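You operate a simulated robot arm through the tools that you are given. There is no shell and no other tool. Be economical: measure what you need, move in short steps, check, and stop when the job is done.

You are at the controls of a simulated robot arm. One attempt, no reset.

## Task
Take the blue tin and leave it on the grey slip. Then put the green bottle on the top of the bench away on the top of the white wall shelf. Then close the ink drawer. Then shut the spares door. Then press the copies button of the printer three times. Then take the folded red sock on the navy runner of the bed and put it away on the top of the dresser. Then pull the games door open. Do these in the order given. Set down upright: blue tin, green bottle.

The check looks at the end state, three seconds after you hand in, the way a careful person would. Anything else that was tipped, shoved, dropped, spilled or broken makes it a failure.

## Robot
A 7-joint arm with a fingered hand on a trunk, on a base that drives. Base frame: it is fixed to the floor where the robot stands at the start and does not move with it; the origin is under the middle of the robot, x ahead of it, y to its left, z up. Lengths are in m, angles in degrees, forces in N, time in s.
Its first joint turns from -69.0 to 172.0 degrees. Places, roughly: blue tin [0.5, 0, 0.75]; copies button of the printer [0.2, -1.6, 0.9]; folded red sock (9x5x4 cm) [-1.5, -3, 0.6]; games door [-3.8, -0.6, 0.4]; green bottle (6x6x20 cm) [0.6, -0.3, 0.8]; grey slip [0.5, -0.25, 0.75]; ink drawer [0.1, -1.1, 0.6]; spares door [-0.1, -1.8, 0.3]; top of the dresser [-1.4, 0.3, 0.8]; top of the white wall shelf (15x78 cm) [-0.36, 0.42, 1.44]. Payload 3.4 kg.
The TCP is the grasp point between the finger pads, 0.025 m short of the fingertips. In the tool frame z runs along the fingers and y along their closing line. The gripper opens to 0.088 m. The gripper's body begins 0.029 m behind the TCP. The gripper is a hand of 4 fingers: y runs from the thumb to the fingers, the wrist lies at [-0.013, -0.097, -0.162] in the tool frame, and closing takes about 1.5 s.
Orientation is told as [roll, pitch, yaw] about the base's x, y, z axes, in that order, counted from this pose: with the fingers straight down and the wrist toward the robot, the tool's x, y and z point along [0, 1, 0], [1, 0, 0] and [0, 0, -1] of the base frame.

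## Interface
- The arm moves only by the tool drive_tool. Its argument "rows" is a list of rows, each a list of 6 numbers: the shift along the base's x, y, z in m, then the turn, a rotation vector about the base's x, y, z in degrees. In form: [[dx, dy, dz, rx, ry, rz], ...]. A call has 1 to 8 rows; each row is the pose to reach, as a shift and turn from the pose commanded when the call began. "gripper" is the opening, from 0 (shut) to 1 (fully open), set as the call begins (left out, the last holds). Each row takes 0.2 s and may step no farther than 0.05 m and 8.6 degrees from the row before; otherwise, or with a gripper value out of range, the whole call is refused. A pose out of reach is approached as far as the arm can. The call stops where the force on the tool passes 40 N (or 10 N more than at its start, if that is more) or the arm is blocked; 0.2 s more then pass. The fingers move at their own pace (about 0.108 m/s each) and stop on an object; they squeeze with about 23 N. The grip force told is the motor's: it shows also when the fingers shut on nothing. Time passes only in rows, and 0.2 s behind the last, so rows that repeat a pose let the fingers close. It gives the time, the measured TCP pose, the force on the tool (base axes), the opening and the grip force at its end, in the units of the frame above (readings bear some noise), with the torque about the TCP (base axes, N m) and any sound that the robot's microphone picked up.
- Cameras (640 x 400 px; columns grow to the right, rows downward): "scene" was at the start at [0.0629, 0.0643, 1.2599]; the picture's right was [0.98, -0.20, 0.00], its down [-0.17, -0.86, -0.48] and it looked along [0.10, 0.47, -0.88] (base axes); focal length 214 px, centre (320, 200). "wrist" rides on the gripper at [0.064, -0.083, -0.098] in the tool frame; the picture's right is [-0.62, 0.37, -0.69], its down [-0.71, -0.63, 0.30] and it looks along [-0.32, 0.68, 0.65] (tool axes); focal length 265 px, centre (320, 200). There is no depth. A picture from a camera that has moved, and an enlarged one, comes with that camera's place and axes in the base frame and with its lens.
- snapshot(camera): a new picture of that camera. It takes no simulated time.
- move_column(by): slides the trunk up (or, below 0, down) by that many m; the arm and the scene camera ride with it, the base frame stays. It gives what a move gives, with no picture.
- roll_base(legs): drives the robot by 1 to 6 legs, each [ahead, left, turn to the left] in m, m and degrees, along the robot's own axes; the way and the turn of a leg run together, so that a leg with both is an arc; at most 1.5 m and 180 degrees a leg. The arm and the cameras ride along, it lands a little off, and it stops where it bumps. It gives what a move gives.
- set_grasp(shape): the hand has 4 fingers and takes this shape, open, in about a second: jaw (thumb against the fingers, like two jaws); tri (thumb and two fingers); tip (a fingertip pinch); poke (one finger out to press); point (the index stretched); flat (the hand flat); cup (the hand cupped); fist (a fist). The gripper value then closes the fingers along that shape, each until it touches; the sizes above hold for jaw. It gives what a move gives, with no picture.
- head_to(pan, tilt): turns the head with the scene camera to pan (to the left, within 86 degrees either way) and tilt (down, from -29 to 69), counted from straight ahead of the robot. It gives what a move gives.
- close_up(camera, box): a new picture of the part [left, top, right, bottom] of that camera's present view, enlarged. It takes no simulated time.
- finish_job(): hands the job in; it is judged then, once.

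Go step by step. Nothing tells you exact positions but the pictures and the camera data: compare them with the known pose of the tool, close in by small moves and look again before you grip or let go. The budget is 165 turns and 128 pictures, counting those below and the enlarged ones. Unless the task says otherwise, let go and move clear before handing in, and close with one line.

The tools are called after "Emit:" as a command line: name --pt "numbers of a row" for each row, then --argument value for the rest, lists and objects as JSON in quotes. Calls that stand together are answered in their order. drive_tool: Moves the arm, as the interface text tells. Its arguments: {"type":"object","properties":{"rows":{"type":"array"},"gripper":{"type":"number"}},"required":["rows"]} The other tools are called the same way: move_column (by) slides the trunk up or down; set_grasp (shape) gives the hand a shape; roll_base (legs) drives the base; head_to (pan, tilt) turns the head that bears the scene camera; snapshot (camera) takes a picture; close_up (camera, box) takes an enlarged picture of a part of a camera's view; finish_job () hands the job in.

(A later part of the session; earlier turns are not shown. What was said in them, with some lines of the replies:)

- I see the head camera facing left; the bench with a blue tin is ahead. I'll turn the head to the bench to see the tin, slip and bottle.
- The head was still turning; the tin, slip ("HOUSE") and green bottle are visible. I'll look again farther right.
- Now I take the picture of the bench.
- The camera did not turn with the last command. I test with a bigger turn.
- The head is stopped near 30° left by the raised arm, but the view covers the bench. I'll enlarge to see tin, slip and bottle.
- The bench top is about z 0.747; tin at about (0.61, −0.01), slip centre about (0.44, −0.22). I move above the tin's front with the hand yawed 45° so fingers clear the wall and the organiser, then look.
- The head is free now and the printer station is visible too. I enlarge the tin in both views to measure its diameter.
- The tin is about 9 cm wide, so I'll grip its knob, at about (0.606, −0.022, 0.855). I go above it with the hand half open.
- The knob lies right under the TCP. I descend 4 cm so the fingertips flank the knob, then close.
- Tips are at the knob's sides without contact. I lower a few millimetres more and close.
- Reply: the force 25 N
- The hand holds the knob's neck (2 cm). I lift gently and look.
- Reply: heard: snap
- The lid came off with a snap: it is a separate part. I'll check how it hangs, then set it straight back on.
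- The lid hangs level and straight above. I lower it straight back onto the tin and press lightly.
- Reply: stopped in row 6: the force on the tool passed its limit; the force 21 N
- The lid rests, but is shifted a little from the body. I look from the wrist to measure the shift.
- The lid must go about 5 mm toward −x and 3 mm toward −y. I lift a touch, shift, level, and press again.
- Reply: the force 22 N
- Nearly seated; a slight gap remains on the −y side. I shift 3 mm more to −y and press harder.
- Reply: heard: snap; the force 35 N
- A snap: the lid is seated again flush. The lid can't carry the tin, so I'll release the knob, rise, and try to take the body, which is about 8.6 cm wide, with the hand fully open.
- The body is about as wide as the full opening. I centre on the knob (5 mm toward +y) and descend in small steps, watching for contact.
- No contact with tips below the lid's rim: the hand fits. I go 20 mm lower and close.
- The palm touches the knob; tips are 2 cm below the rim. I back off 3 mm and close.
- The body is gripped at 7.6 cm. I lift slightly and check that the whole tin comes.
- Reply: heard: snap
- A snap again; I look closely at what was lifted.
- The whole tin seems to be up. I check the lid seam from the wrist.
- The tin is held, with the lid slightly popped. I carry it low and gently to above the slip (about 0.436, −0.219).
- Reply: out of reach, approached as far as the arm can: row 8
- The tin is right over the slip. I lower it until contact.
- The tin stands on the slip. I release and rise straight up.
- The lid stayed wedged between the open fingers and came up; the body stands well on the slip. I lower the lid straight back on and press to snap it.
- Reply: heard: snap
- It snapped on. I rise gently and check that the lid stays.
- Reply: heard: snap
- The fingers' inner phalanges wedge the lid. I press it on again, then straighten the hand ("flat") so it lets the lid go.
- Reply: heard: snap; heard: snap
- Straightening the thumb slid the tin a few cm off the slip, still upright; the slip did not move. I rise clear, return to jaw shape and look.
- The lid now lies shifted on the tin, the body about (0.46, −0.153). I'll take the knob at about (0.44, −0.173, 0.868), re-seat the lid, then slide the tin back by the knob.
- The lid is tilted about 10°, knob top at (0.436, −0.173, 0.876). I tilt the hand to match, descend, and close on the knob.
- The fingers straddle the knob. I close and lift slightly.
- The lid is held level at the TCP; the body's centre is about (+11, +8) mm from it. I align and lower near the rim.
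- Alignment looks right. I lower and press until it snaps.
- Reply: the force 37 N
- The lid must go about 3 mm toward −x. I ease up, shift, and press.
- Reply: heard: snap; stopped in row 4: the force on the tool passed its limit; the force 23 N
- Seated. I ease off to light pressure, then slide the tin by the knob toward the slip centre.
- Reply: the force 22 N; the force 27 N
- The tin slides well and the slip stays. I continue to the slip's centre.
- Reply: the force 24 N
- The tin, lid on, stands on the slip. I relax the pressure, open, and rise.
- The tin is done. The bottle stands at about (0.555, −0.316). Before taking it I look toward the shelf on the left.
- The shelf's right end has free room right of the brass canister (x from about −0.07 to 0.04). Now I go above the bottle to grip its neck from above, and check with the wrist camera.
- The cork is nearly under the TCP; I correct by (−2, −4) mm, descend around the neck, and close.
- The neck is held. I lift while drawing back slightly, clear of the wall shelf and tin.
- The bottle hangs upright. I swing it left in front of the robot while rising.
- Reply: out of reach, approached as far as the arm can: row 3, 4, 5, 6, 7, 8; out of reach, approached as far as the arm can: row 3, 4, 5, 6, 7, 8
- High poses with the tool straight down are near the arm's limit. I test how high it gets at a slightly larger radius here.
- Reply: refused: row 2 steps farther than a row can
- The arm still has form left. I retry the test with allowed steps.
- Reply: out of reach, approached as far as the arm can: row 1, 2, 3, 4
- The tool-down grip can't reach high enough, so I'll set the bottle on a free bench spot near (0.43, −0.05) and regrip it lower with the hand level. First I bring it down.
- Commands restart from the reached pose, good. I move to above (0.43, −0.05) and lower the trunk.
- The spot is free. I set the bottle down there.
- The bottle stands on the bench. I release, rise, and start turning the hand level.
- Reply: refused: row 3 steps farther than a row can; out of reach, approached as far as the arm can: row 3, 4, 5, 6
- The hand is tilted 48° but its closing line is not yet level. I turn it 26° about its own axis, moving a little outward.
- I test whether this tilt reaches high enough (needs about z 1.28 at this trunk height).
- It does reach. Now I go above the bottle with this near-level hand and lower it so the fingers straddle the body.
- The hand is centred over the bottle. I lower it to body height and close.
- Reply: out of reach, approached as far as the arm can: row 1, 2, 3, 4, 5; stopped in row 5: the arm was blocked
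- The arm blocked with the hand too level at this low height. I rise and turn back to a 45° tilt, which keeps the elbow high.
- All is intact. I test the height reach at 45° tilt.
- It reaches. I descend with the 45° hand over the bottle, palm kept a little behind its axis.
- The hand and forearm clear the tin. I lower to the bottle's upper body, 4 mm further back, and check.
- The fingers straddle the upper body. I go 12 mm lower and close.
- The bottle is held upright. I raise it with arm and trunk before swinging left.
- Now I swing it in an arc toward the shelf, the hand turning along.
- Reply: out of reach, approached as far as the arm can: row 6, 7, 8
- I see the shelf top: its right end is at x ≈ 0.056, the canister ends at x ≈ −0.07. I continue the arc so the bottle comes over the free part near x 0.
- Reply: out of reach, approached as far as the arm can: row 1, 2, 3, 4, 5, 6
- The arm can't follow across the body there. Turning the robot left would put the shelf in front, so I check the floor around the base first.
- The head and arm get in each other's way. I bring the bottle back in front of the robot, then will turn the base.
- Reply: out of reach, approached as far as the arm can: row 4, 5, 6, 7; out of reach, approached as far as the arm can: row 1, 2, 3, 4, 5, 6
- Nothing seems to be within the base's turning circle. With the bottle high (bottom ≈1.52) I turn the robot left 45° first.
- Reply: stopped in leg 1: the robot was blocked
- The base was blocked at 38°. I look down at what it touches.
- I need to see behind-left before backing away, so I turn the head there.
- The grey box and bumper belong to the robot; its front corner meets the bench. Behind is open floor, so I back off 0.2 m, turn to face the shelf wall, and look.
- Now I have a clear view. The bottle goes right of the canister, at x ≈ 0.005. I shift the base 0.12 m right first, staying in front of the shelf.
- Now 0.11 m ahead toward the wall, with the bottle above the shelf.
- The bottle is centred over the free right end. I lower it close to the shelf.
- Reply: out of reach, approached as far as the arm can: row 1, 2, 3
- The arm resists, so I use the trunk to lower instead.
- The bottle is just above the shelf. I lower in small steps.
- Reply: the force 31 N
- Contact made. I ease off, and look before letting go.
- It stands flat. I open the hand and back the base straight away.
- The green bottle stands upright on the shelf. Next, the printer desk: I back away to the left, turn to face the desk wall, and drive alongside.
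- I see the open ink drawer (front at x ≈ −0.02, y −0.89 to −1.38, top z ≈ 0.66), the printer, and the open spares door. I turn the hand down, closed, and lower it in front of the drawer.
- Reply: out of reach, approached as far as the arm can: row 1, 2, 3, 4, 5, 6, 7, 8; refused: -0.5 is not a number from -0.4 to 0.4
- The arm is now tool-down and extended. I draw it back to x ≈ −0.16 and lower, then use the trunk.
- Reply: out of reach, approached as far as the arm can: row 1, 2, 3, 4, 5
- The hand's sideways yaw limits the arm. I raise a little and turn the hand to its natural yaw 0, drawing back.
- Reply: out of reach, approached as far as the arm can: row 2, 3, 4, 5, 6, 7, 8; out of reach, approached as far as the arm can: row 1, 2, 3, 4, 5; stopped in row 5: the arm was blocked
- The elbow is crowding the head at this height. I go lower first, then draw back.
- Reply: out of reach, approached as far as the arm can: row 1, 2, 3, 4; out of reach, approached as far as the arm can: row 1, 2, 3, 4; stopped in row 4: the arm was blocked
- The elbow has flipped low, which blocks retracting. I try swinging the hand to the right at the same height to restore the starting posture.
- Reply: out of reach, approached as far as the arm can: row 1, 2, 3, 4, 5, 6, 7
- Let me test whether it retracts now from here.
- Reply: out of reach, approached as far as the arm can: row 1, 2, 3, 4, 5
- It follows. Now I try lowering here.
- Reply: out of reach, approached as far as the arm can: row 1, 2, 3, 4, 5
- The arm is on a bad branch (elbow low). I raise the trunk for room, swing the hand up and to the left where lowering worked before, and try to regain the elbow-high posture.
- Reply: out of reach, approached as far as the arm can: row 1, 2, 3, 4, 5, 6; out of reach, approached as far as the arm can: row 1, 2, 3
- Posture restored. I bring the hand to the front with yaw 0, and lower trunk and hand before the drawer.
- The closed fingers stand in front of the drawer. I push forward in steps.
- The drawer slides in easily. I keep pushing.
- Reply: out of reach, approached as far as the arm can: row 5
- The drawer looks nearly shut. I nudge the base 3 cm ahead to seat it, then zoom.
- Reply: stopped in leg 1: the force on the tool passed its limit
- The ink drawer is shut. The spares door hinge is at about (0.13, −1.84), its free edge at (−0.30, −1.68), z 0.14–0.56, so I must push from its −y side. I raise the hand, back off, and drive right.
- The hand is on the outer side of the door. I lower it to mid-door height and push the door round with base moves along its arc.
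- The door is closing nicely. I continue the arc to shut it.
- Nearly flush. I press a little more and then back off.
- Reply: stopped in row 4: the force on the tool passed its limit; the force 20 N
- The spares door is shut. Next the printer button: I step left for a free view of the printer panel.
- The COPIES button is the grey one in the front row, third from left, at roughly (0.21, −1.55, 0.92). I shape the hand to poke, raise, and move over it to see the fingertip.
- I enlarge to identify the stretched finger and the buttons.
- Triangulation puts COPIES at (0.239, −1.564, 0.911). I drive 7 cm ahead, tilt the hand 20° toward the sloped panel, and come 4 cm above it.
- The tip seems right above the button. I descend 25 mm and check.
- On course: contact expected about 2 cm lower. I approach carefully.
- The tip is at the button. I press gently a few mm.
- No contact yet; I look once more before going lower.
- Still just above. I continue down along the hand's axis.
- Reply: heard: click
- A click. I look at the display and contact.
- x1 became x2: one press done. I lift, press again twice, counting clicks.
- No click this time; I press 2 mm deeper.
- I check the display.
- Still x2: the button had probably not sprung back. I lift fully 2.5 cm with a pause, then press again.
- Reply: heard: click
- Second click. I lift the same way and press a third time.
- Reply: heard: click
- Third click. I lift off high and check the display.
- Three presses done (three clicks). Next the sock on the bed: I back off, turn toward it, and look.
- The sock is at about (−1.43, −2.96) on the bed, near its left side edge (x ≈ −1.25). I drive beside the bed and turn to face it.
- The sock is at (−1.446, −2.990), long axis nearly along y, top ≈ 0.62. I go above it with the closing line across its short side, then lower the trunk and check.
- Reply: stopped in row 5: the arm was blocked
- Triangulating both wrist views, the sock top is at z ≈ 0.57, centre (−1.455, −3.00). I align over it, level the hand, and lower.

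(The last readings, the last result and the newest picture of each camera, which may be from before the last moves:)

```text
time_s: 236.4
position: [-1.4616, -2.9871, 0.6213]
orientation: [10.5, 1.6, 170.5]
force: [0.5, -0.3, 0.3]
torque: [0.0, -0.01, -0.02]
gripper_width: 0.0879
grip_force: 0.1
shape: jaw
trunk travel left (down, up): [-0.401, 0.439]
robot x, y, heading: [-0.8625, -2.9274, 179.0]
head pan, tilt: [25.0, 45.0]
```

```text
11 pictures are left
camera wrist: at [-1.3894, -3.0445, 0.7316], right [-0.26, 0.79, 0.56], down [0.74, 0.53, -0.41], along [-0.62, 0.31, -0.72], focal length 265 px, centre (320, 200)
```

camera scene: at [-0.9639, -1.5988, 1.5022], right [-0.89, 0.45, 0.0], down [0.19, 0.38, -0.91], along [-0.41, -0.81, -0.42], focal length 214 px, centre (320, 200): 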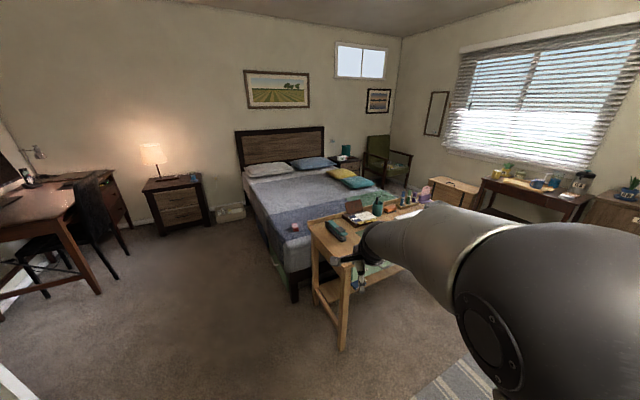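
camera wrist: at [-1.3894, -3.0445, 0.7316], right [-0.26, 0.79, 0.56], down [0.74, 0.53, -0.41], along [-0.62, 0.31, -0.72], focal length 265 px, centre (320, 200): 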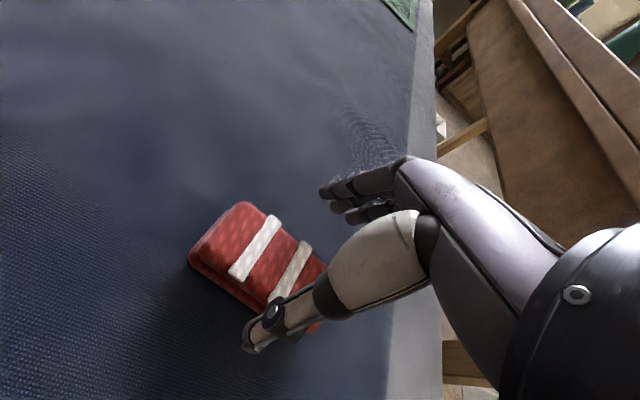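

The sock lies on the hand's axis. I level the hand (the roll sign was reversed), and lower to its sides.

Emit:
drive_tool --pt "0 -0.003 0.0 5 0 0" --pt "-0.001 -0.009 -0.01 10.5 0 0" --pt "-0.001 -0.009 -0.03 10.5 0 0" --pt "-0.001 -0.009 -0.045 10.5 0 0"

Emit:
drive_tool --pt "0 0 -0.005 0 0 0" --pt "0 0 -0.01 0 0 0"

Emit:
close_up --camera "wrist" --box '[160, 160, 440, 360]'

```text
time_s: 237.6
position: [-1.4613, -3.0043, 0.5841]
orientation: [-1.2, -1.7, 171.5]
force: [2.6, 0.8, 20.1]
torque: [0.22, 0.55, -0.05]
gripper_width: 0.0852
grip_force: 0.0
shape: jaw
trunk travel left (down, up): [-0.401, 0.439]
robot x, y, heading: [-0.8657, -2.9235, 179.0]
head pan, tilt: [25.0, 45.0]
stopped in row 4: the force on the tool passed its limit (the readings are from after the stop); the commanded pose is now the measured one
```

```text
time_s: 238.2
position: [-1.4669, -3.0018, 0.5847]
orientation: [-0.4, -2.4, 171.1]
force: [6.3, -0.4, 24.3]
torque: [0.22, 0.49, -0.04]
gripper_width: 0.084
grip_force: 0.0
shape: jaw
trunk travel left (down, up): [-0.401, 0.439]
robot x, y, heading: [-0.8632, -2.9222, 179.1]
head pan, tilt: [25.0, 45.0]
stopped in row 2: the force on the tool passed its limit (the readings are from after the stop); the commanded pose is now the measured one
```

```text
2.00 times, centred on (300, 260) of wrist
camera zoom: at [-1.3913, -3.0787, 0.6769], right [-0.24, 0.66, 0.71], down [0.72, 0.61, -0.32], along [-0.65, 0.44, -0.62], focal length 531 px, centre (360, 80)
```

zoom: 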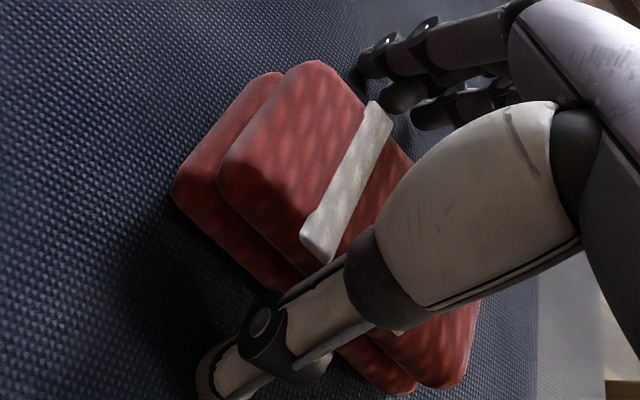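

The fingertips touch the bed on either side of the sock. I ease up 5 mm, close, and lift.

Emit:
drive_tool --pt "0.003 0 0.005 0 0 0" --pt "0.003 0 0.005 0 0 0" --pt "0.003 0 0.005 0 0 0" --pt "0.003 0 0.005 0 0 0" --pt "0.003 0 0.005 0 0 0" --pt "0.003 0 0.005 0 0 0" --pt "0.003 0 0.005 0 0 0" --gripper 0

Emit:
move_column --by 0.25

Emit:
snapshot --camera "wrist"

```text
time_s: 238.7
position: [-1.4681, -2.9955, 0.5873]
orientation: [0.0, -2.1, 170.1]
force: [0.0, 0.2, 21.3]
torque: [-0.12, -0.49, 0.09]
gripper_width: 0.041
grip_force: 23.4
shape: jaw
trunk travel left (down, up): [-0.401, 0.439]
robot x, y, heading: [-0.8628, -2.9281, 179.0]
head pan, tilt: [25.0, 45.0]
stopped in row 2: the force on the tool passed its limit (the readings are from after the stop); the commanded pose is now the measured one
```

```text
time_s: 241.3
position: [-1.468, -2.9967, 0.8345]
orientation: [-0.3, -1.6, 170.3]
force: [0.9, 0.1, 0.8]
torque: [-0.04, -0.01, 0.0]
gripper_width: 0.0406
grip_force: 23.1
shape: jaw
trunk travel left (down, up): [-0.651, 0.189]
robot x, y, heading: [-0.8616, -2.9258, 179.1]
head pan, tilt: [25.0, 45.0]
```

```text
9 pictures are left
camera wrist: at [-1.3943, -3.0735, 0.928], right [-0.24, 0.67, 0.7], down [0.73, 0.6, -0.32], along [-0.64, 0.44, -0.63], focal length 265 px, centre (320, 200)
```

wrist: 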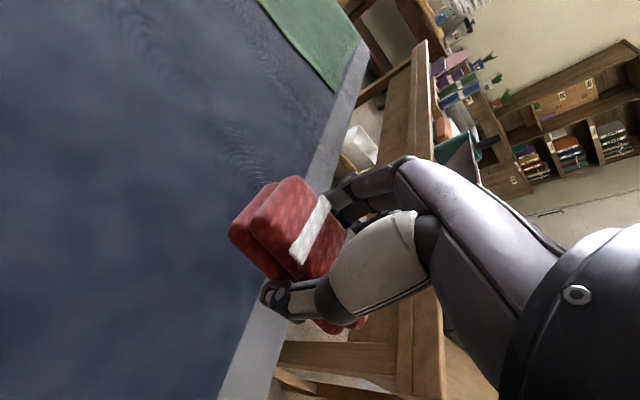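

The sock is held. I raise it, back off from the bed, turn, and drive toward the dresser (free area near (−1.05, 0.25)).

Emit:
move_column --by 0.17

Emit:
roll_base --legs '[[-0.2, 0, 0], [0, 0, -89], [1.3, 0, 0], [0.95, 0.38, 0]]'

Emit:
head_to --pan 10 --tilt 35

Emit:
snapshot --camera "scene"

```text
time_s: 243.2
position: [-1.467, -2.9966, 1.0029]
orientation: [-0.1, -1.5, 170.2]
force: [0.8, 0.0, 0.1]
torque: [-0.05, 0.03, -0.01]
gripper_width: 0.0409
grip_force: 22.9
shape: jaw
trunk travel left (down, up): [-0.821, 0.019]
robot x, y, heading: [-0.8632, -2.9279, 179.2]
head pan, tilt: [25.0, 45.0]
```

```text
time_s: 259.6
position: [-1.0995, -0.0802, 1.0027]
orientation: [-0.2, -1.6, 80.6]
force: [1.6, -0.2, -0.3]
torque: [-0.02, -0.03, -0.03]
gripper_width: 0.0406
grip_force: 22.9
shape: jaw
trunk travel left (down, up): [-0.821, 0.019]
robot x, y, heading: [-1.0256, -0.687, 89.5]
head pan, tilt: [25.0, 45.0]
```

```text
time_s: 260.3
position: [-1.0978, -0.0795, 1.0045]
orientation: [-0.2, -1.4, 80.5]
force: [0.1, -0.4, -1.2]
torque: [0.0, -0.04, 0.02]
gripper_width: 0.0406
grip_force: 23.0
shape: jaw
trunk travel left (down, up): [-0.821, 0.019]
robot x, y, heading: [-1.0247, -0.6857, 89.2]
head pan, tilt: [10.0, 35.0]
```

```text
8 pictures are left
camera scene: at [-1.0397, -0.5485, 1.5164], right [0.99, 0.16, 0.0], down [0.09, -0.57, -0.82], along [-0.13, 0.81, -0.57], focal length 214 px, centre (320, 200)
```

scene: 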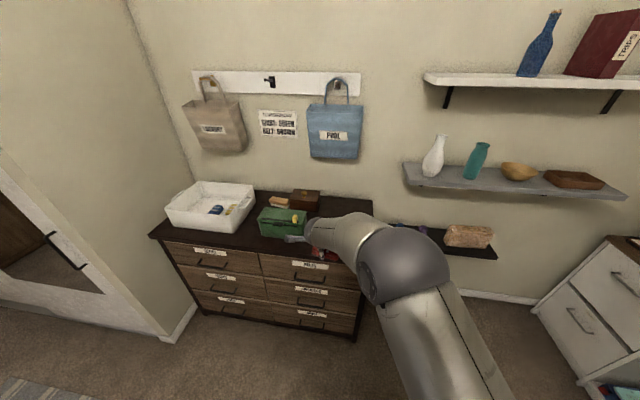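

The dresser top is free between the green/brown boxes (x < −1.19) and its right edge (x ≈ −0.90). I drive in, placing the sock near (−1.05, 0.26).

Emit:
roll_base --legs '[[0.29, -0.045, 0]]'

Emit:
drive_tool --pt "0.0 0.025 0 0 0 0" --pt "0.0 0.05 0 0 0 0"

Emit:
move_column --by -0.13

Emit:
snapshot --camera "wrist"

```text
time_s: 262.4
position: [-1.0494, 0.2093, 1.0047]
orientation: [-0.2, -1.5, 80.4]
force: [0.9, 0.4, 0.1]
torque: [0.02, 0.0, -0.02]
gripper_width: 0.0406
grip_force: 23.1
shape: jaw
trunk travel left (down, up): [-0.821, 0.019]
robot x, y, heading: [-0.9779, -0.399, 89.1]
head pan, tilt: [10.0, 35.0]
```

```text
time_s: 263.0
position: [-1.0504, 0.2607, 1.0028]
orientation: [-0.3, -1.5, 80.5]
force: [0.4, 0.0, -0.4]
torque: [0.0, 0.02, 0.04]
gripper_width: 0.0404
grip_force: 23.3
shape: jaw
trunk travel left (down, up): [-0.821, 0.019]
robot x, y, heading: [-0.9778, -0.3951, 89.1]
head pan, tilt: [10.0, 35.0]
```

```text
time_s: 264.5
position: [-1.0507, 0.259, 0.8745]
orientation: [-0.2, -1.6, 80.5]
force: [0.1, 0.7, -1.1]
torque: [-0.01, -0.01, 0.01]
gripper_width: 0.0404
grip_force: 22.6
shape: jaw
trunk travel left (down, up): [-0.691, 0.149]
robot x, y, heading: [-0.9773, -0.3943, 89.5]
head pan, tilt: [10.0, 35.0]
```

```text
7 pictures are left
camera wrist: at [-1.1287, 0.1863, 0.9682], right [0.67, 0.24, 0.7], down [0.6, -0.73, -0.32], along [0.44, 0.64, -0.63], focal length 265 px, centre (320, 200)
```

wrist: 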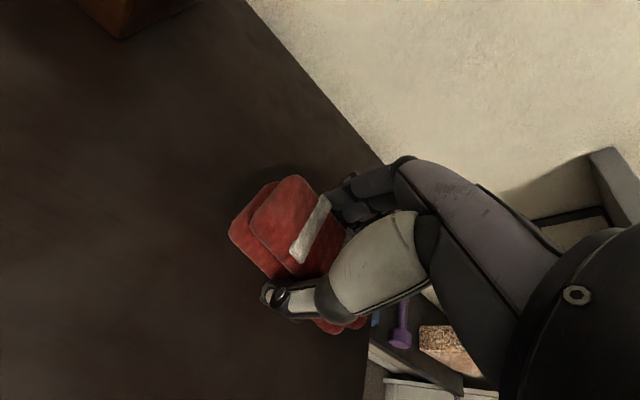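

The sock is over free dresser top, 10 cm from its edge. I lower to contact.

Emit:
move_column --by -0.033

Emit:
drive_tool --pt "0 0 -0.005 0 0 0" --pt "0 0 -0.01 0 0 0"

```text
time_s: 265.3
position: [-1.0498, 0.2591, 0.8407]
orientation: [-0.3, -1.7, 80.4]
force: [-0.3, 0.3, -0.4]
torque: [0.04, 0.02, 0.02]
gripper_width: 0.0405
grip_force: 22.9
shape: jaw
trunk travel left (down, up): [-0.658, 0.182]
robot x, y, heading: [-0.9787, -0.3987, 89.1]
head pan, tilt: [10.0, 35.0]
```

```text
time_s: 265.9
position: [-1.0495, 0.2596, 0.8307]
orientation: [-0.3, -1.5, 80.3]
force: [-0.7, -0.2, -0.3]
torque: [-0.02, 0.03, -0.01]
gripper_width: 0.0402
grip_force: 23.2
shape: jaw
trunk travel left (down, up): [-0.658, 0.182]
robot x, y, heading: [-0.9775, -0.3914, 89.2]
head pan, tilt: [10.0, 35.0]
```

Emit:
drive_tool --pt "0 0 -0.004 0 0 0" --pt "0 0 -0.008 0 0 0"

Emit:
drive_tool --pt "0 0 -0.004 0 0 0" --pt "0 0 -0.008 0 0 0"

```text
time_s: 266.5
position: [-1.0501, 0.2591, 0.8259]
orientation: [0.0, -1.9, 80.4]
force: [0.3, 0.7, 12.2]
torque: [-0.2, 0.06, 0.02]
gripper_width: 0.0401
grip_force: 23.1
shape: jaw
trunk travel left (down, up): [-0.658, 0.182]
robot x, y, heading: [-0.975, -0.3958, 88.9]
head pan, tilt: [10.0, 35.0]
```

```text
time_s: 267.1
position: [-1.05, 0.2632, 0.8272]
orientation: [0.3, -2.8, 80.3]
force: [0.3, -2.7, 19.1]
torque: [-0.71, 0.17, 0.02]
gripper_width: 0.04
grip_force: 23.1
shape: jaw
trunk travel left (down, up): [-0.658, 0.182]
robot x, y, heading: [-0.9765, -0.3956, 89.0]
head pan, tilt: [10.0, 35.0]
stopped in row 2: the force on the tool passed its limit (the readings are from after the stop); the commanded pose is now the measured one
```

Contact with the dresser top. I open, rise, and check.

Emit:
drive_tool --pt "0 0 0.002 0 0 0" --pt "0 0 0.002 0 0 0" --pt "0 0 0.002 0 0 0" --pt "0 0 0.03 0 0 0" --pt "0 0 0.075 0 0 0" --pt "0 0 0.12 0 0 0" --gripper 1

Emit:
snapshot --camera "wrist"

```text
time_s: 268.5
position: [-1.0462, 0.2636, 0.9389]
orientation: [0.1, -2.0, 80.1]
force: [-0.6, 0.3, -0.7]
torque: [0.0, 0.01, -0.01]
gripper_width: 0.0876
grip_force: 0.1
shape: jaw
trunk travel left (down, up): [-0.658, 0.182]
robot x, y, heading: [-0.9767, -0.3948, 89.2]
head pan, tilt: [10.0, 35.0]
```

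```text
6 pictures are left
camera wrist: at [-1.1252, 0.1899, 1.0333], right [0.67, 0.23, 0.7], down [0.6, -0.73, -0.33], along [0.44, 0.64, -0.63], focal length 265 px, centre (320, 200)
```

wrist: 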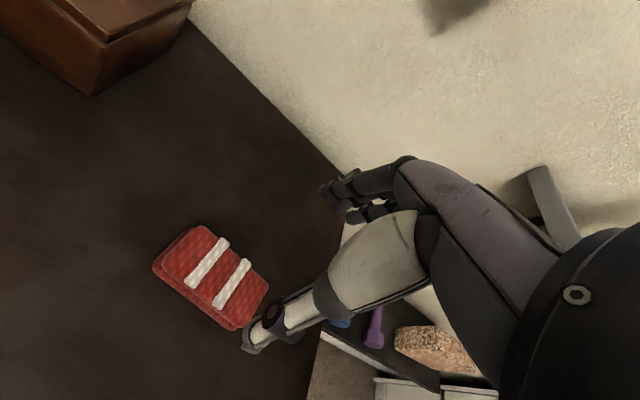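

The sock lies on the dresser. Now the games door: I back off, turn to face −x, and look.

Emit:
roll_base --legs '[[-0.55, 0, 0], [0, 0, 91]]'

Emit:
head_to --pan 12 --tilt 22

Emit:
snapshot --camera "scene"

```text
time_s: 275.6
position: [-1.643, -1.025, 0.9419]
orientation: [0.2, -2.1, 171.1]
force: [0.0, 0.4, 0.6]
torque: [-0.01, 0.0, 0.01]
gripper_width: 0.0875
grip_force: 0.1
shape: jaw
trunk travel left (down, up): [-0.658, 0.182]
robot x, y, heading: [-0.9848, -0.9456, -179.5]
head pan, tilt: [10.0, 35.0]
```

```text
time_s: 276.3
position: [-1.6436, -1.0239, 0.9418]
orientation: [0.4, -2.1, 170.9]
force: [0.2, -0.1, 0.1]
torque: [-0.01, 0.0, 0.01]
gripper_width: 0.0877
grip_force: 0.1
shape: jaw
trunk travel left (down, up): [-0.658, 0.182]
robot x, y, heading: [-0.9857, -0.9459, -179.4]
head pan, tilt: [12.0, 22.0]
```

```text
5 pictures are left
camera scene: at [-1.125, -0.9632, 1.3739], right [-0.21, 0.98, 0.0], down [0.37, 0.08, -0.93], along [-0.91, -0.2, -0.38], focal length 214 px, centre (320, 200)
```

scene: 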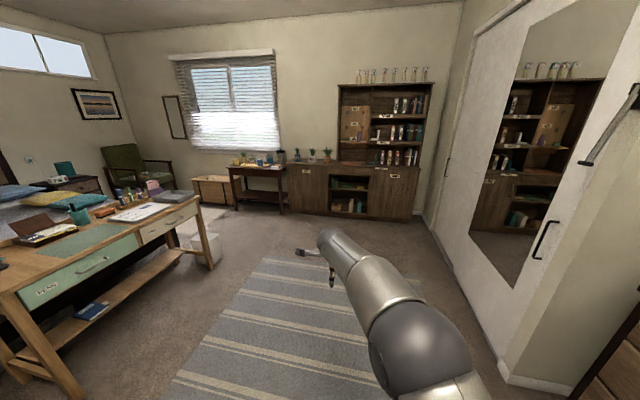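

The bookcase cabinet is ahead; its right door at y ≈ −0.6 is the games door. I zoom to see its label and handle.

Emit:
close_up --camera "scene" --box '[280, 150, 440, 230]'

```text
4.00 times, centred on (360, 190) of scene
camera zoom: at [-1.125, -0.9632, 1.3739], right [-0.21, 0.98, 0.0], down [0.37, 0.08, -0.93], along [-0.91, -0.2, -0.38], focal length 858 px, centre (160, 240)
```

zoom: 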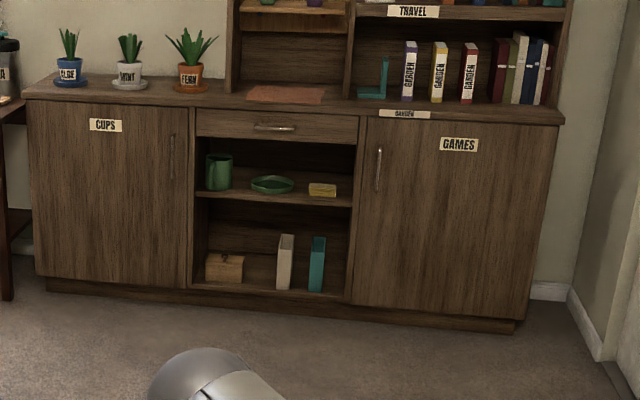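

The GAMES door has a vertical bar handle on its left, at about (−3.74, −0.85, z 0.51–0.63), hinge on the right (y ≈ −0.355). I drive nearer and bring the hand in close to reshape it to a level grip.

Emit:
roll_base --legs '[[1.4, 0, 0], [0.42, -0.09, 0]]'

Emit:
drive_tool --pt "0.042 0.01 0.015 0 0 8" --pt "0.084 0.02 0.03 0 0 16" --pt "0.126 0.03 0.045 0 0 24" --pt "0.168 0.04 0.06 0 0 32" --pt "0.21 0.05 0.08 0 0 40" --pt "0.25 0.06 0.1 0 0 48" --pt "0.29 0.07 0.11 0 0 56" --pt "0.33 0.08 0.12 0 0 64"

Emit:
drive_tool --pt "0.0 0.0 0.01 0 0 7" --pt "0.0 0.0 0.02 0 0 14" --pt "0.0 0.0 0.03 0 0 21" --pt "0.0 0.0 0.04 0 0 28" --pt "0 0 0.04 0 0 35"

Emit:
drive_tool --pt "-0.012 0.0 0.005 0 8.3 0" --pt "-0.024 0.0 0.01 0 16.6 0" --pt "-0.036 0.0 0.02 0 24.9 0" --pt "-0.048 0.0 0.03 0 33.2 0" --pt "-0.06 0 0.04 0 41.5 0" --pt "-0.072 0 0.05 0 49.8 0" --pt "-0.084 0 0.05 0 58 0" --pt "-0.096 0 0.05 0 66.3 0"

```text
time_s: 285.5
position: [-3.4643, -0.9276, 0.9419]
orientation: [0.3, -2.3, 170.5]
force: [-0.2, -0.7, 0.2]
torque: [-0.04, 0.02, -0.01]
gripper_width: 0.0879
grip_force: 0.0
shape: jaw
trunk travel left (down, up): [-0.658, 0.182]
robot x, y, heading: [-2.8069, -0.8514, 179.7]
head pan, tilt: [12.0, 22.0]
```

```text
time_s: 287.3
position: [-3.1344, -0.8457, 1.0625]
orientation: [0.3, -2.3, -125.4]
force: [0.6, -0.1, 0.3]
torque: [0.0, -0.01, 0.02]
gripper_width: 0.088
grip_force: 0.0
shape: jaw
trunk travel left (down, up): [-0.658, 0.182]
robot x, y, heading: [-2.8023, -0.8473, 179.9]
head pan, tilt: [12.0, 22.0]
```

```text
time_s: 288.5
position: [-3.1337, -0.8464, 1.1018]
orientation: [0.4, -2.2, -90.3]
force: [-0.5, 0.5, -0.3]
torque: [-0.01, 0.01, 0.0]
gripper_width: 0.0877
grip_force: 0.1
shape: jaw
trunk travel left (down, up): [-0.658, 0.182]
robot x, y, heading: [-2.8032, -0.8519, 180.0]
head pan, tilt: [12.0, 22.0]
```

```text
time_s: 290.3
position: [-3.2287, -0.8471, 1.1519]
orientation: [-65.9, -1.4, -88.2]
force: [-0.4, -0.8, 0.1]
torque: [0.02, 0.02, -0.02]
gripper_width: 0.0876
grip_force: 0.0
shape: jaw
trunk travel left (down, up): [-0.658, 0.182]
robot x, y, heading: [-2.8009, -0.8495, 180.0]
head pan, tilt: [12.0, 22.0]
```

The level grip pose works. I lower the trunk to handle height and look.

Emit:
move_column --by -0.4

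Emit:
move_column --by -0.18

Emit:
head_to --pan 0 --tilt 20

Emit:
snapshot --camera "scene"

```text
time_s: 294.1
position: [-3.2288, -0.8463, 0.7518]
orientation: [-66.0, -1.3, -88.1]
force: [0.1, 0.3, 0.5]
torque: [0.01, -0.01, 0.01]
gripper_width: 0.0879
grip_force: 0.0
shape: jaw
trunk travel left (down, up): [-0.258, 0.582]
robot x, y, heading: [-2.8003, -0.8478, 179.8]
head pan, tilt: [12.0, 22.0]
```

```text
time_s: 296.1
position: [-3.2279, -0.8475, 0.5729]
orientation: [-65.9, -1.3, -88.2]
force: [-0.5, 0.4, 0.4]
torque: [0.01, 0.02, 0.0]
gripper_width: 0.0876
grip_force: 0.0
shape: jaw
trunk travel left (down, up): [-0.078, 0.762]
robot x, y, heading: [-2.8018, -0.8498, 179.9]
head pan, tilt: [12.0, 22.0]
```

```text
time_s: 296.9
position: [-3.2291, -0.8463, 0.5711]
orientation: [-66.0, -1.3, -88.2]
force: [-0.2, -0.2, 0.4]
torque: [-0.03, 0.01, 0.0]
gripper_width: 0.0877
grip_force: 0.0
shape: jaw
trunk travel left (down, up): [-0.078, 0.762]
robot x, y, heading: [-2.8057, -0.8525, 180.0]
head pan, tilt: [0.0, 20.0]
```

```text
3 pictures are left
camera scene: at [-2.9461, -0.8508, 0.7973], right [0.0, 1.0, 0.0], down [0.34, 0.0, -0.94], along [-0.94, 0.0, -0.34], focal length 214 px, centre (320, 200)
```

scene: 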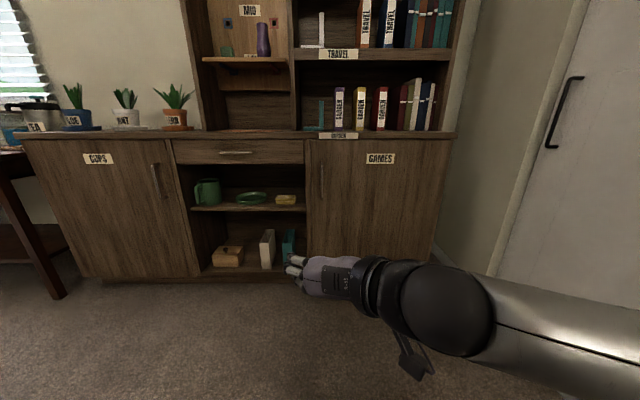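

The handle (y ≈ −0.847, z 0.52–0.65) is straight ahead of the hand. I drive 0.46 m ahead, then advance the hand until it touches.

Emit:
roll_base --legs '[[0.46, 0, 0]]'

Emit:
snapshot --camera "wrist"

```text
time_s: 299.6
position: [-3.6895, -0.8457, 0.572]
orientation: [-66.0, -1.5, -88.2]
force: [-1.3, 0.1, -0.6]
torque: [0.01, -0.02, -0.01]
gripper_width: 0.088
grip_force: 0.0
shape: jaw
trunk travel left (down, up): [-0.078, 0.762]
robot x, y, heading: [-3.2655, -0.8488, 179.8]
head pan, tilt: [0.0, 20.0]
```

```text
2 pictures are left
camera wrist: at [-3.5777, -0.7579, 0.55], right [0.39, -0.34, 0.86], down [-0.59, 0.62, 0.51], along [-0.71, -0.7, 0.05], focal length 265 px, centre (320, 200)
```

wrist: 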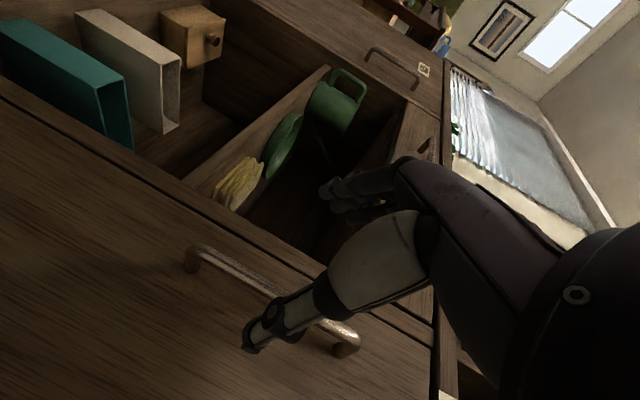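

The bar is at y ≈ −0.828; I shift 16 mm toward +y and advance until it touches.

Emit:
drive_tool --pt "0 0.016 0 0 0 0" --pt "-0.02 0.016 0 0 0 0" --pt "-0.04 0.016 0 0 0 0" --pt "-0.05 0.016 0 0 0 0" --pt "-0.058 0.016 0 0 0 0" --pt "-0.066 0.016 0 0 0 0"

```text
time_s: 301.1
position: [-3.7565, -0.8298, 0.5721]
orientation: [-65.9, -1.3, -88.2]
force: [0.3, 0.5, 0.7]
torque: [0.04, -0.01, 0.0]
gripper_width: 0.0877
grip_force: 0.1
shape: jaw
trunk travel left (down, up): [-0.078, 0.762]
robot x, y, heading: [-3.2648, -0.8514, 179.8]
head pan, tilt: [0.0, 20.0]
```

No touch yet; I advance a bit more, then close.

Emit:
drive_tool --pt "-0.006 0 0 0 0 0" --pt "-0.012 0 0 0 0 0"

Emit:
drive_tool --pt "0 0 0 0 0 0" --pt "0 0 0 0 0 0" --pt "0 0 0 0 0 0" --pt "0 0 0 0 0 0" --pt "0 0 0 0 0 0" --pt "0 0 0 0 0 0" --pt "0 0 0 0 0 0" --gripper 0

```text
time_s: 301.6
position: [-3.769, -0.8285, 0.5713]
orientation: [-66.0, -1.3, -88.3]
force: [-0.5, -1.0, 0.1]
torque: [0.0, -0.03, -0.04]
gripper_width: 0.0876
grip_force: 0.0
shape: jaw
trunk travel left (down, up): [-0.078, 0.762]
robot x, y, heading: [-3.2661, -0.8515, 179.6]
head pan, tilt: [0.0, 20.0]
```

```text
time_s: 303.2
position: [-3.768, -0.8302, 0.5734]
orientation: [-65.9, -1.3, -88.2]
force: [-0.3, -3.4, -0.4]
torque: [0.1, 0.01, 0.03]
gripper_width: 0.0
grip_force: 22.7
shape: jaw
trunk travel left (down, up): [-0.078, 0.762]
robot x, y, heading: [-3.264, -0.8492, 179.8]
head pan, tilt: [0.0, 20.0]
```

The fingers closed fully, maybe hooked round the bar. I pull gently to test.

Emit:
drive_tool --pt "0.01 0 0 0 0 0" --pt "0.02 0 0 0 0 0" --pt "0.03 0.0 0 0 0 0" --pt "0.04 0.001 0 0 0 0"

Emit:
close_up --camera "wrist" --box '[120, 150, 440, 400]'

```text
time_s: 304.2
position: [-3.7286, -0.8262, 0.5721]
orientation: [-66.0, -1.4, -88.4]
force: [-1.8, 10.1, 0.7]
torque: [0.08, -0.06, 0.01]
gripper_width: 0.0
grip_force: 22.5
shape: jaw
trunk travel left (down, up): [-0.078, 0.762]
robot x, y, heading: [-3.2645, -0.8452, 180.0]
head pan, tilt: [0.0, 20.0]
```

```text
1.60 times, centred on (280, 275) of wrist
camera zoom: at [-3.6152, -0.7401, 0.5496], right [0.39, -0.34, 0.86], down [-0.59, 0.63, 0.51], along [-0.71, -0.7, 0.05], focal length 425 px, centre (384, 80)
```

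zoom: 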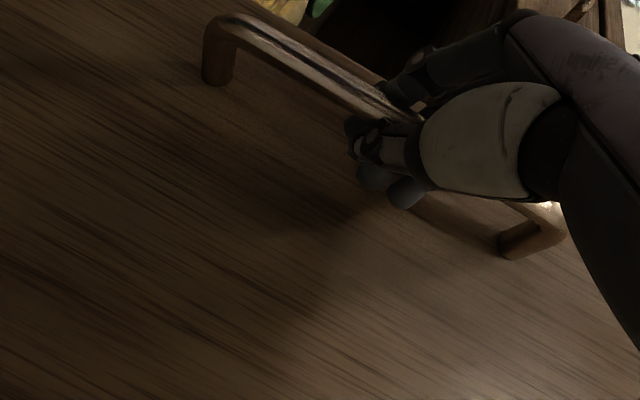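

The fingers are hooked around the bar and the door seems to follow. I pull by backing the base along the arc.

Emit:
roll_base --legs '[[-0.09, -0.016, 0], [-0.08, -0.03, 0]]'

```text
time_s: 306.1
position: [-3.5632, -0.776, 0.5711]
orientation: [-66.0, -1.3, -89.2]
force: [-7.1, 12.9, 1.1]
torque: [0.03, 0.01, -0.02]
gripper_width: 0.0
grip_force: 22.7
shape: jaw
trunk travel left (down, up): [-0.078, 0.762]
robot x, y, heading: [-3.0974, -0.8052, 179.6]
head pan, tilt: [0.0, 20.0]
stopped in leg 2: the force on the tool passed its limit (the readings are from after the stop); the commanded pose is now the measured one
```

The door is open about 25°. I continue, now turning with the door about its hinge.

Emit:
roll_base --legs '[[-0.068, -0.124, 10], [-0.068, -0.124, 10]]'

```text
time_s: 308.4
position: [-3.4492, -0.6763, 0.5732]
orientation: [-66.1, -1.1, -68.9]
force: [17.6, -18.2, -2.5]
torque: [0.16, 0.22, 0.11]
gripper_width: 0.0
grip_force: 23.2
shape: jaw
trunk travel left (down, up): [-0.078, 0.762]
robot x, y, heading: [-3.0029, -0.5378, -160.5]
head pan, tilt: [0.0, 20.0]
```

The door is at about 45°. I continue the pull with the arm along the arc, turning the hand along.

Emit:
drive_tool --pt "0.027 0.031 0 0 0 5" --pt "0.051 0.063 0 0 0 10" --pt "0.073 0.096 0 0 0 15" --pt "0.091 0.129 0 0 0 20"

```text
time_s: 309.4
position: [-3.3593, -0.5482, 0.5724]
orientation: [-66.0, -1.2, -48.9]
force: [8.8, -3.3, 0.9]
torque: [0.01, 0.11, 0.0]
gripper_width: 0.0
grip_force: 23.5
shape: jaw
trunk travel left (down, up): [-0.078, 0.762]
robot x, y, heading: [-3.003, -0.5382, -160.0]
head pan, tilt: [0.0, 20.0]
```

About 65° now. A little further to near 80°.

Emit:
drive_tool --pt "0.016 0.037 0 0 0 5" --pt "0.028 0.075 0 0 0 10" --pt "0.038 0.112 0 0 0 15"

```text
time_s: 310.2
position: [-3.3201, -0.434, 0.5716]
orientation: [-66.1, -1.2, -33.7]
force: [7.2, -1.4, 0.7]
torque: [-0.02, 0.1, -0.02]
gripper_width: 0.0001
grip_force: 22.9
shape: jaw
trunk travel left (down, up): [-0.078, 0.762]
robot x, y, heading: [-3.0044, -0.5445, -160.1]
head pan, tilt: [0.0, 20.0]
```

The door is at about 80°. I open the hand and withdraw it straight back from the bar.

Emit:
drive_tool --pt "0 0 0 0 0 0" --pt "0 0 0 0 0 0" --pt "0 0 0 0 0 0" --pt "0 0 0 0 0 0" --pt "0 0 0 0 0 0" --gripper 1

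Emit:
drive_tool --pt "0.012 0.017 0 0 0 0" --pt "0.024 0.034 0 0 0 0" --pt "0.036 0.05 0 0 0 0" --pt "0.05 0.07 0 0 0 0" --pt "0.07 0.09 0 0 0 0"

```text
time_s: 311.4
position: [-3.3202, -0.4352, 0.5714]
orientation: [-66.0, -1.2, -33.9]
force: [0.7, -0.1, -0.2]
torque: [-0.01, -0.02, 0.03]
gripper_width: 0.0876
grip_force: 0.1
shape: jaw
trunk travel left (down, up): [-0.078, 0.762]
robot x, y, heading: [-3.0043, -0.5396, -160.0]
head pan, tilt: [0.0, 20.0]
```

```text
time_s: 312.6
position: [-3.2508, -0.3443, 0.5716]
orientation: [-65.9, -1.2, -33.9]
force: [0.2, 0.8, -1.0]
torque: [-0.02, 0.0, -0.03]
gripper_width: 0.0875
grip_force: 0.1
shape: jaw
trunk travel left (down, up): [-0.078, 0.762]
robot x, y, heading: [-3.0039, -0.537, -160.5]
head pan, tilt: [0.0, 20.0]
```

The hand is free of the handle. I back the robot away and take the last look at the door.

Emit:
roll_base --legs '[[-0.27, 0.15, 0], [-0.25, 0.3, 0]]'

Emit:
head_to --pan -5 --tilt 20

Emit:
snapshot --camera "scene"

```text
time_s: 316.8
position: [-2.6116, -0.5966, 0.5724]
orientation: [-66.0, -1.4, -33.8]
force: [0.4, 0.2, -0.3]
torque: [-0.02, 0.02, -0.03]
gripper_width: 0.0876
grip_force: 0.1
shape: jaw
trunk travel left (down, up): [-0.078, 0.762]
robot x, y, heading: [-2.3655, -0.7921, -160.5]
head pan, tilt: [0.0, 20.0]
```

```text
time_s: 317.4
position: [-2.6111, -0.5948, 0.5723]
orientation: [-65.9, -1.2, -33.7]
force: [0.0, -0.2, -0.1]
torque: [0.0, 0.0, 0.0]
gripper_width: 0.0874
grip_force: 0.0
shape: jaw
trunk travel left (down, up): [-0.078, 0.762]
robot x, y, heading: [-2.3641, -0.7922, -160.3]
head pan, tilt: [-5.0, 20.0]
```

```text
0 pictures are left
camera scene: at [-2.5008, -0.8314, 0.7973], right [-0.25, 0.97, 0.0], down [0.33, 0.09, -0.94], along [-0.91, -0.24, -0.34], focal length 214 px, centre (320, 200)
```

scene: 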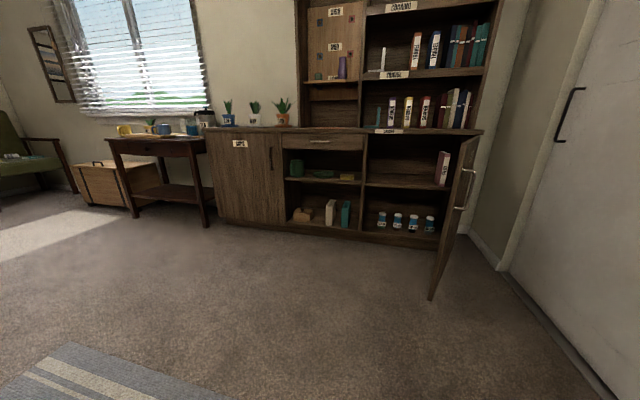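

The games door stands wide open, nothing else is disturbed, and the hand is clear, so I hand in.

Emit:
finish_job

```text
The job is handed in.
```

All seven steps were carried out in the order you gave and the job is handed in. The tin's snap-on lid came off while I handled it, so I pressed it back on and slid the tin the last few centimetres onto the slip.
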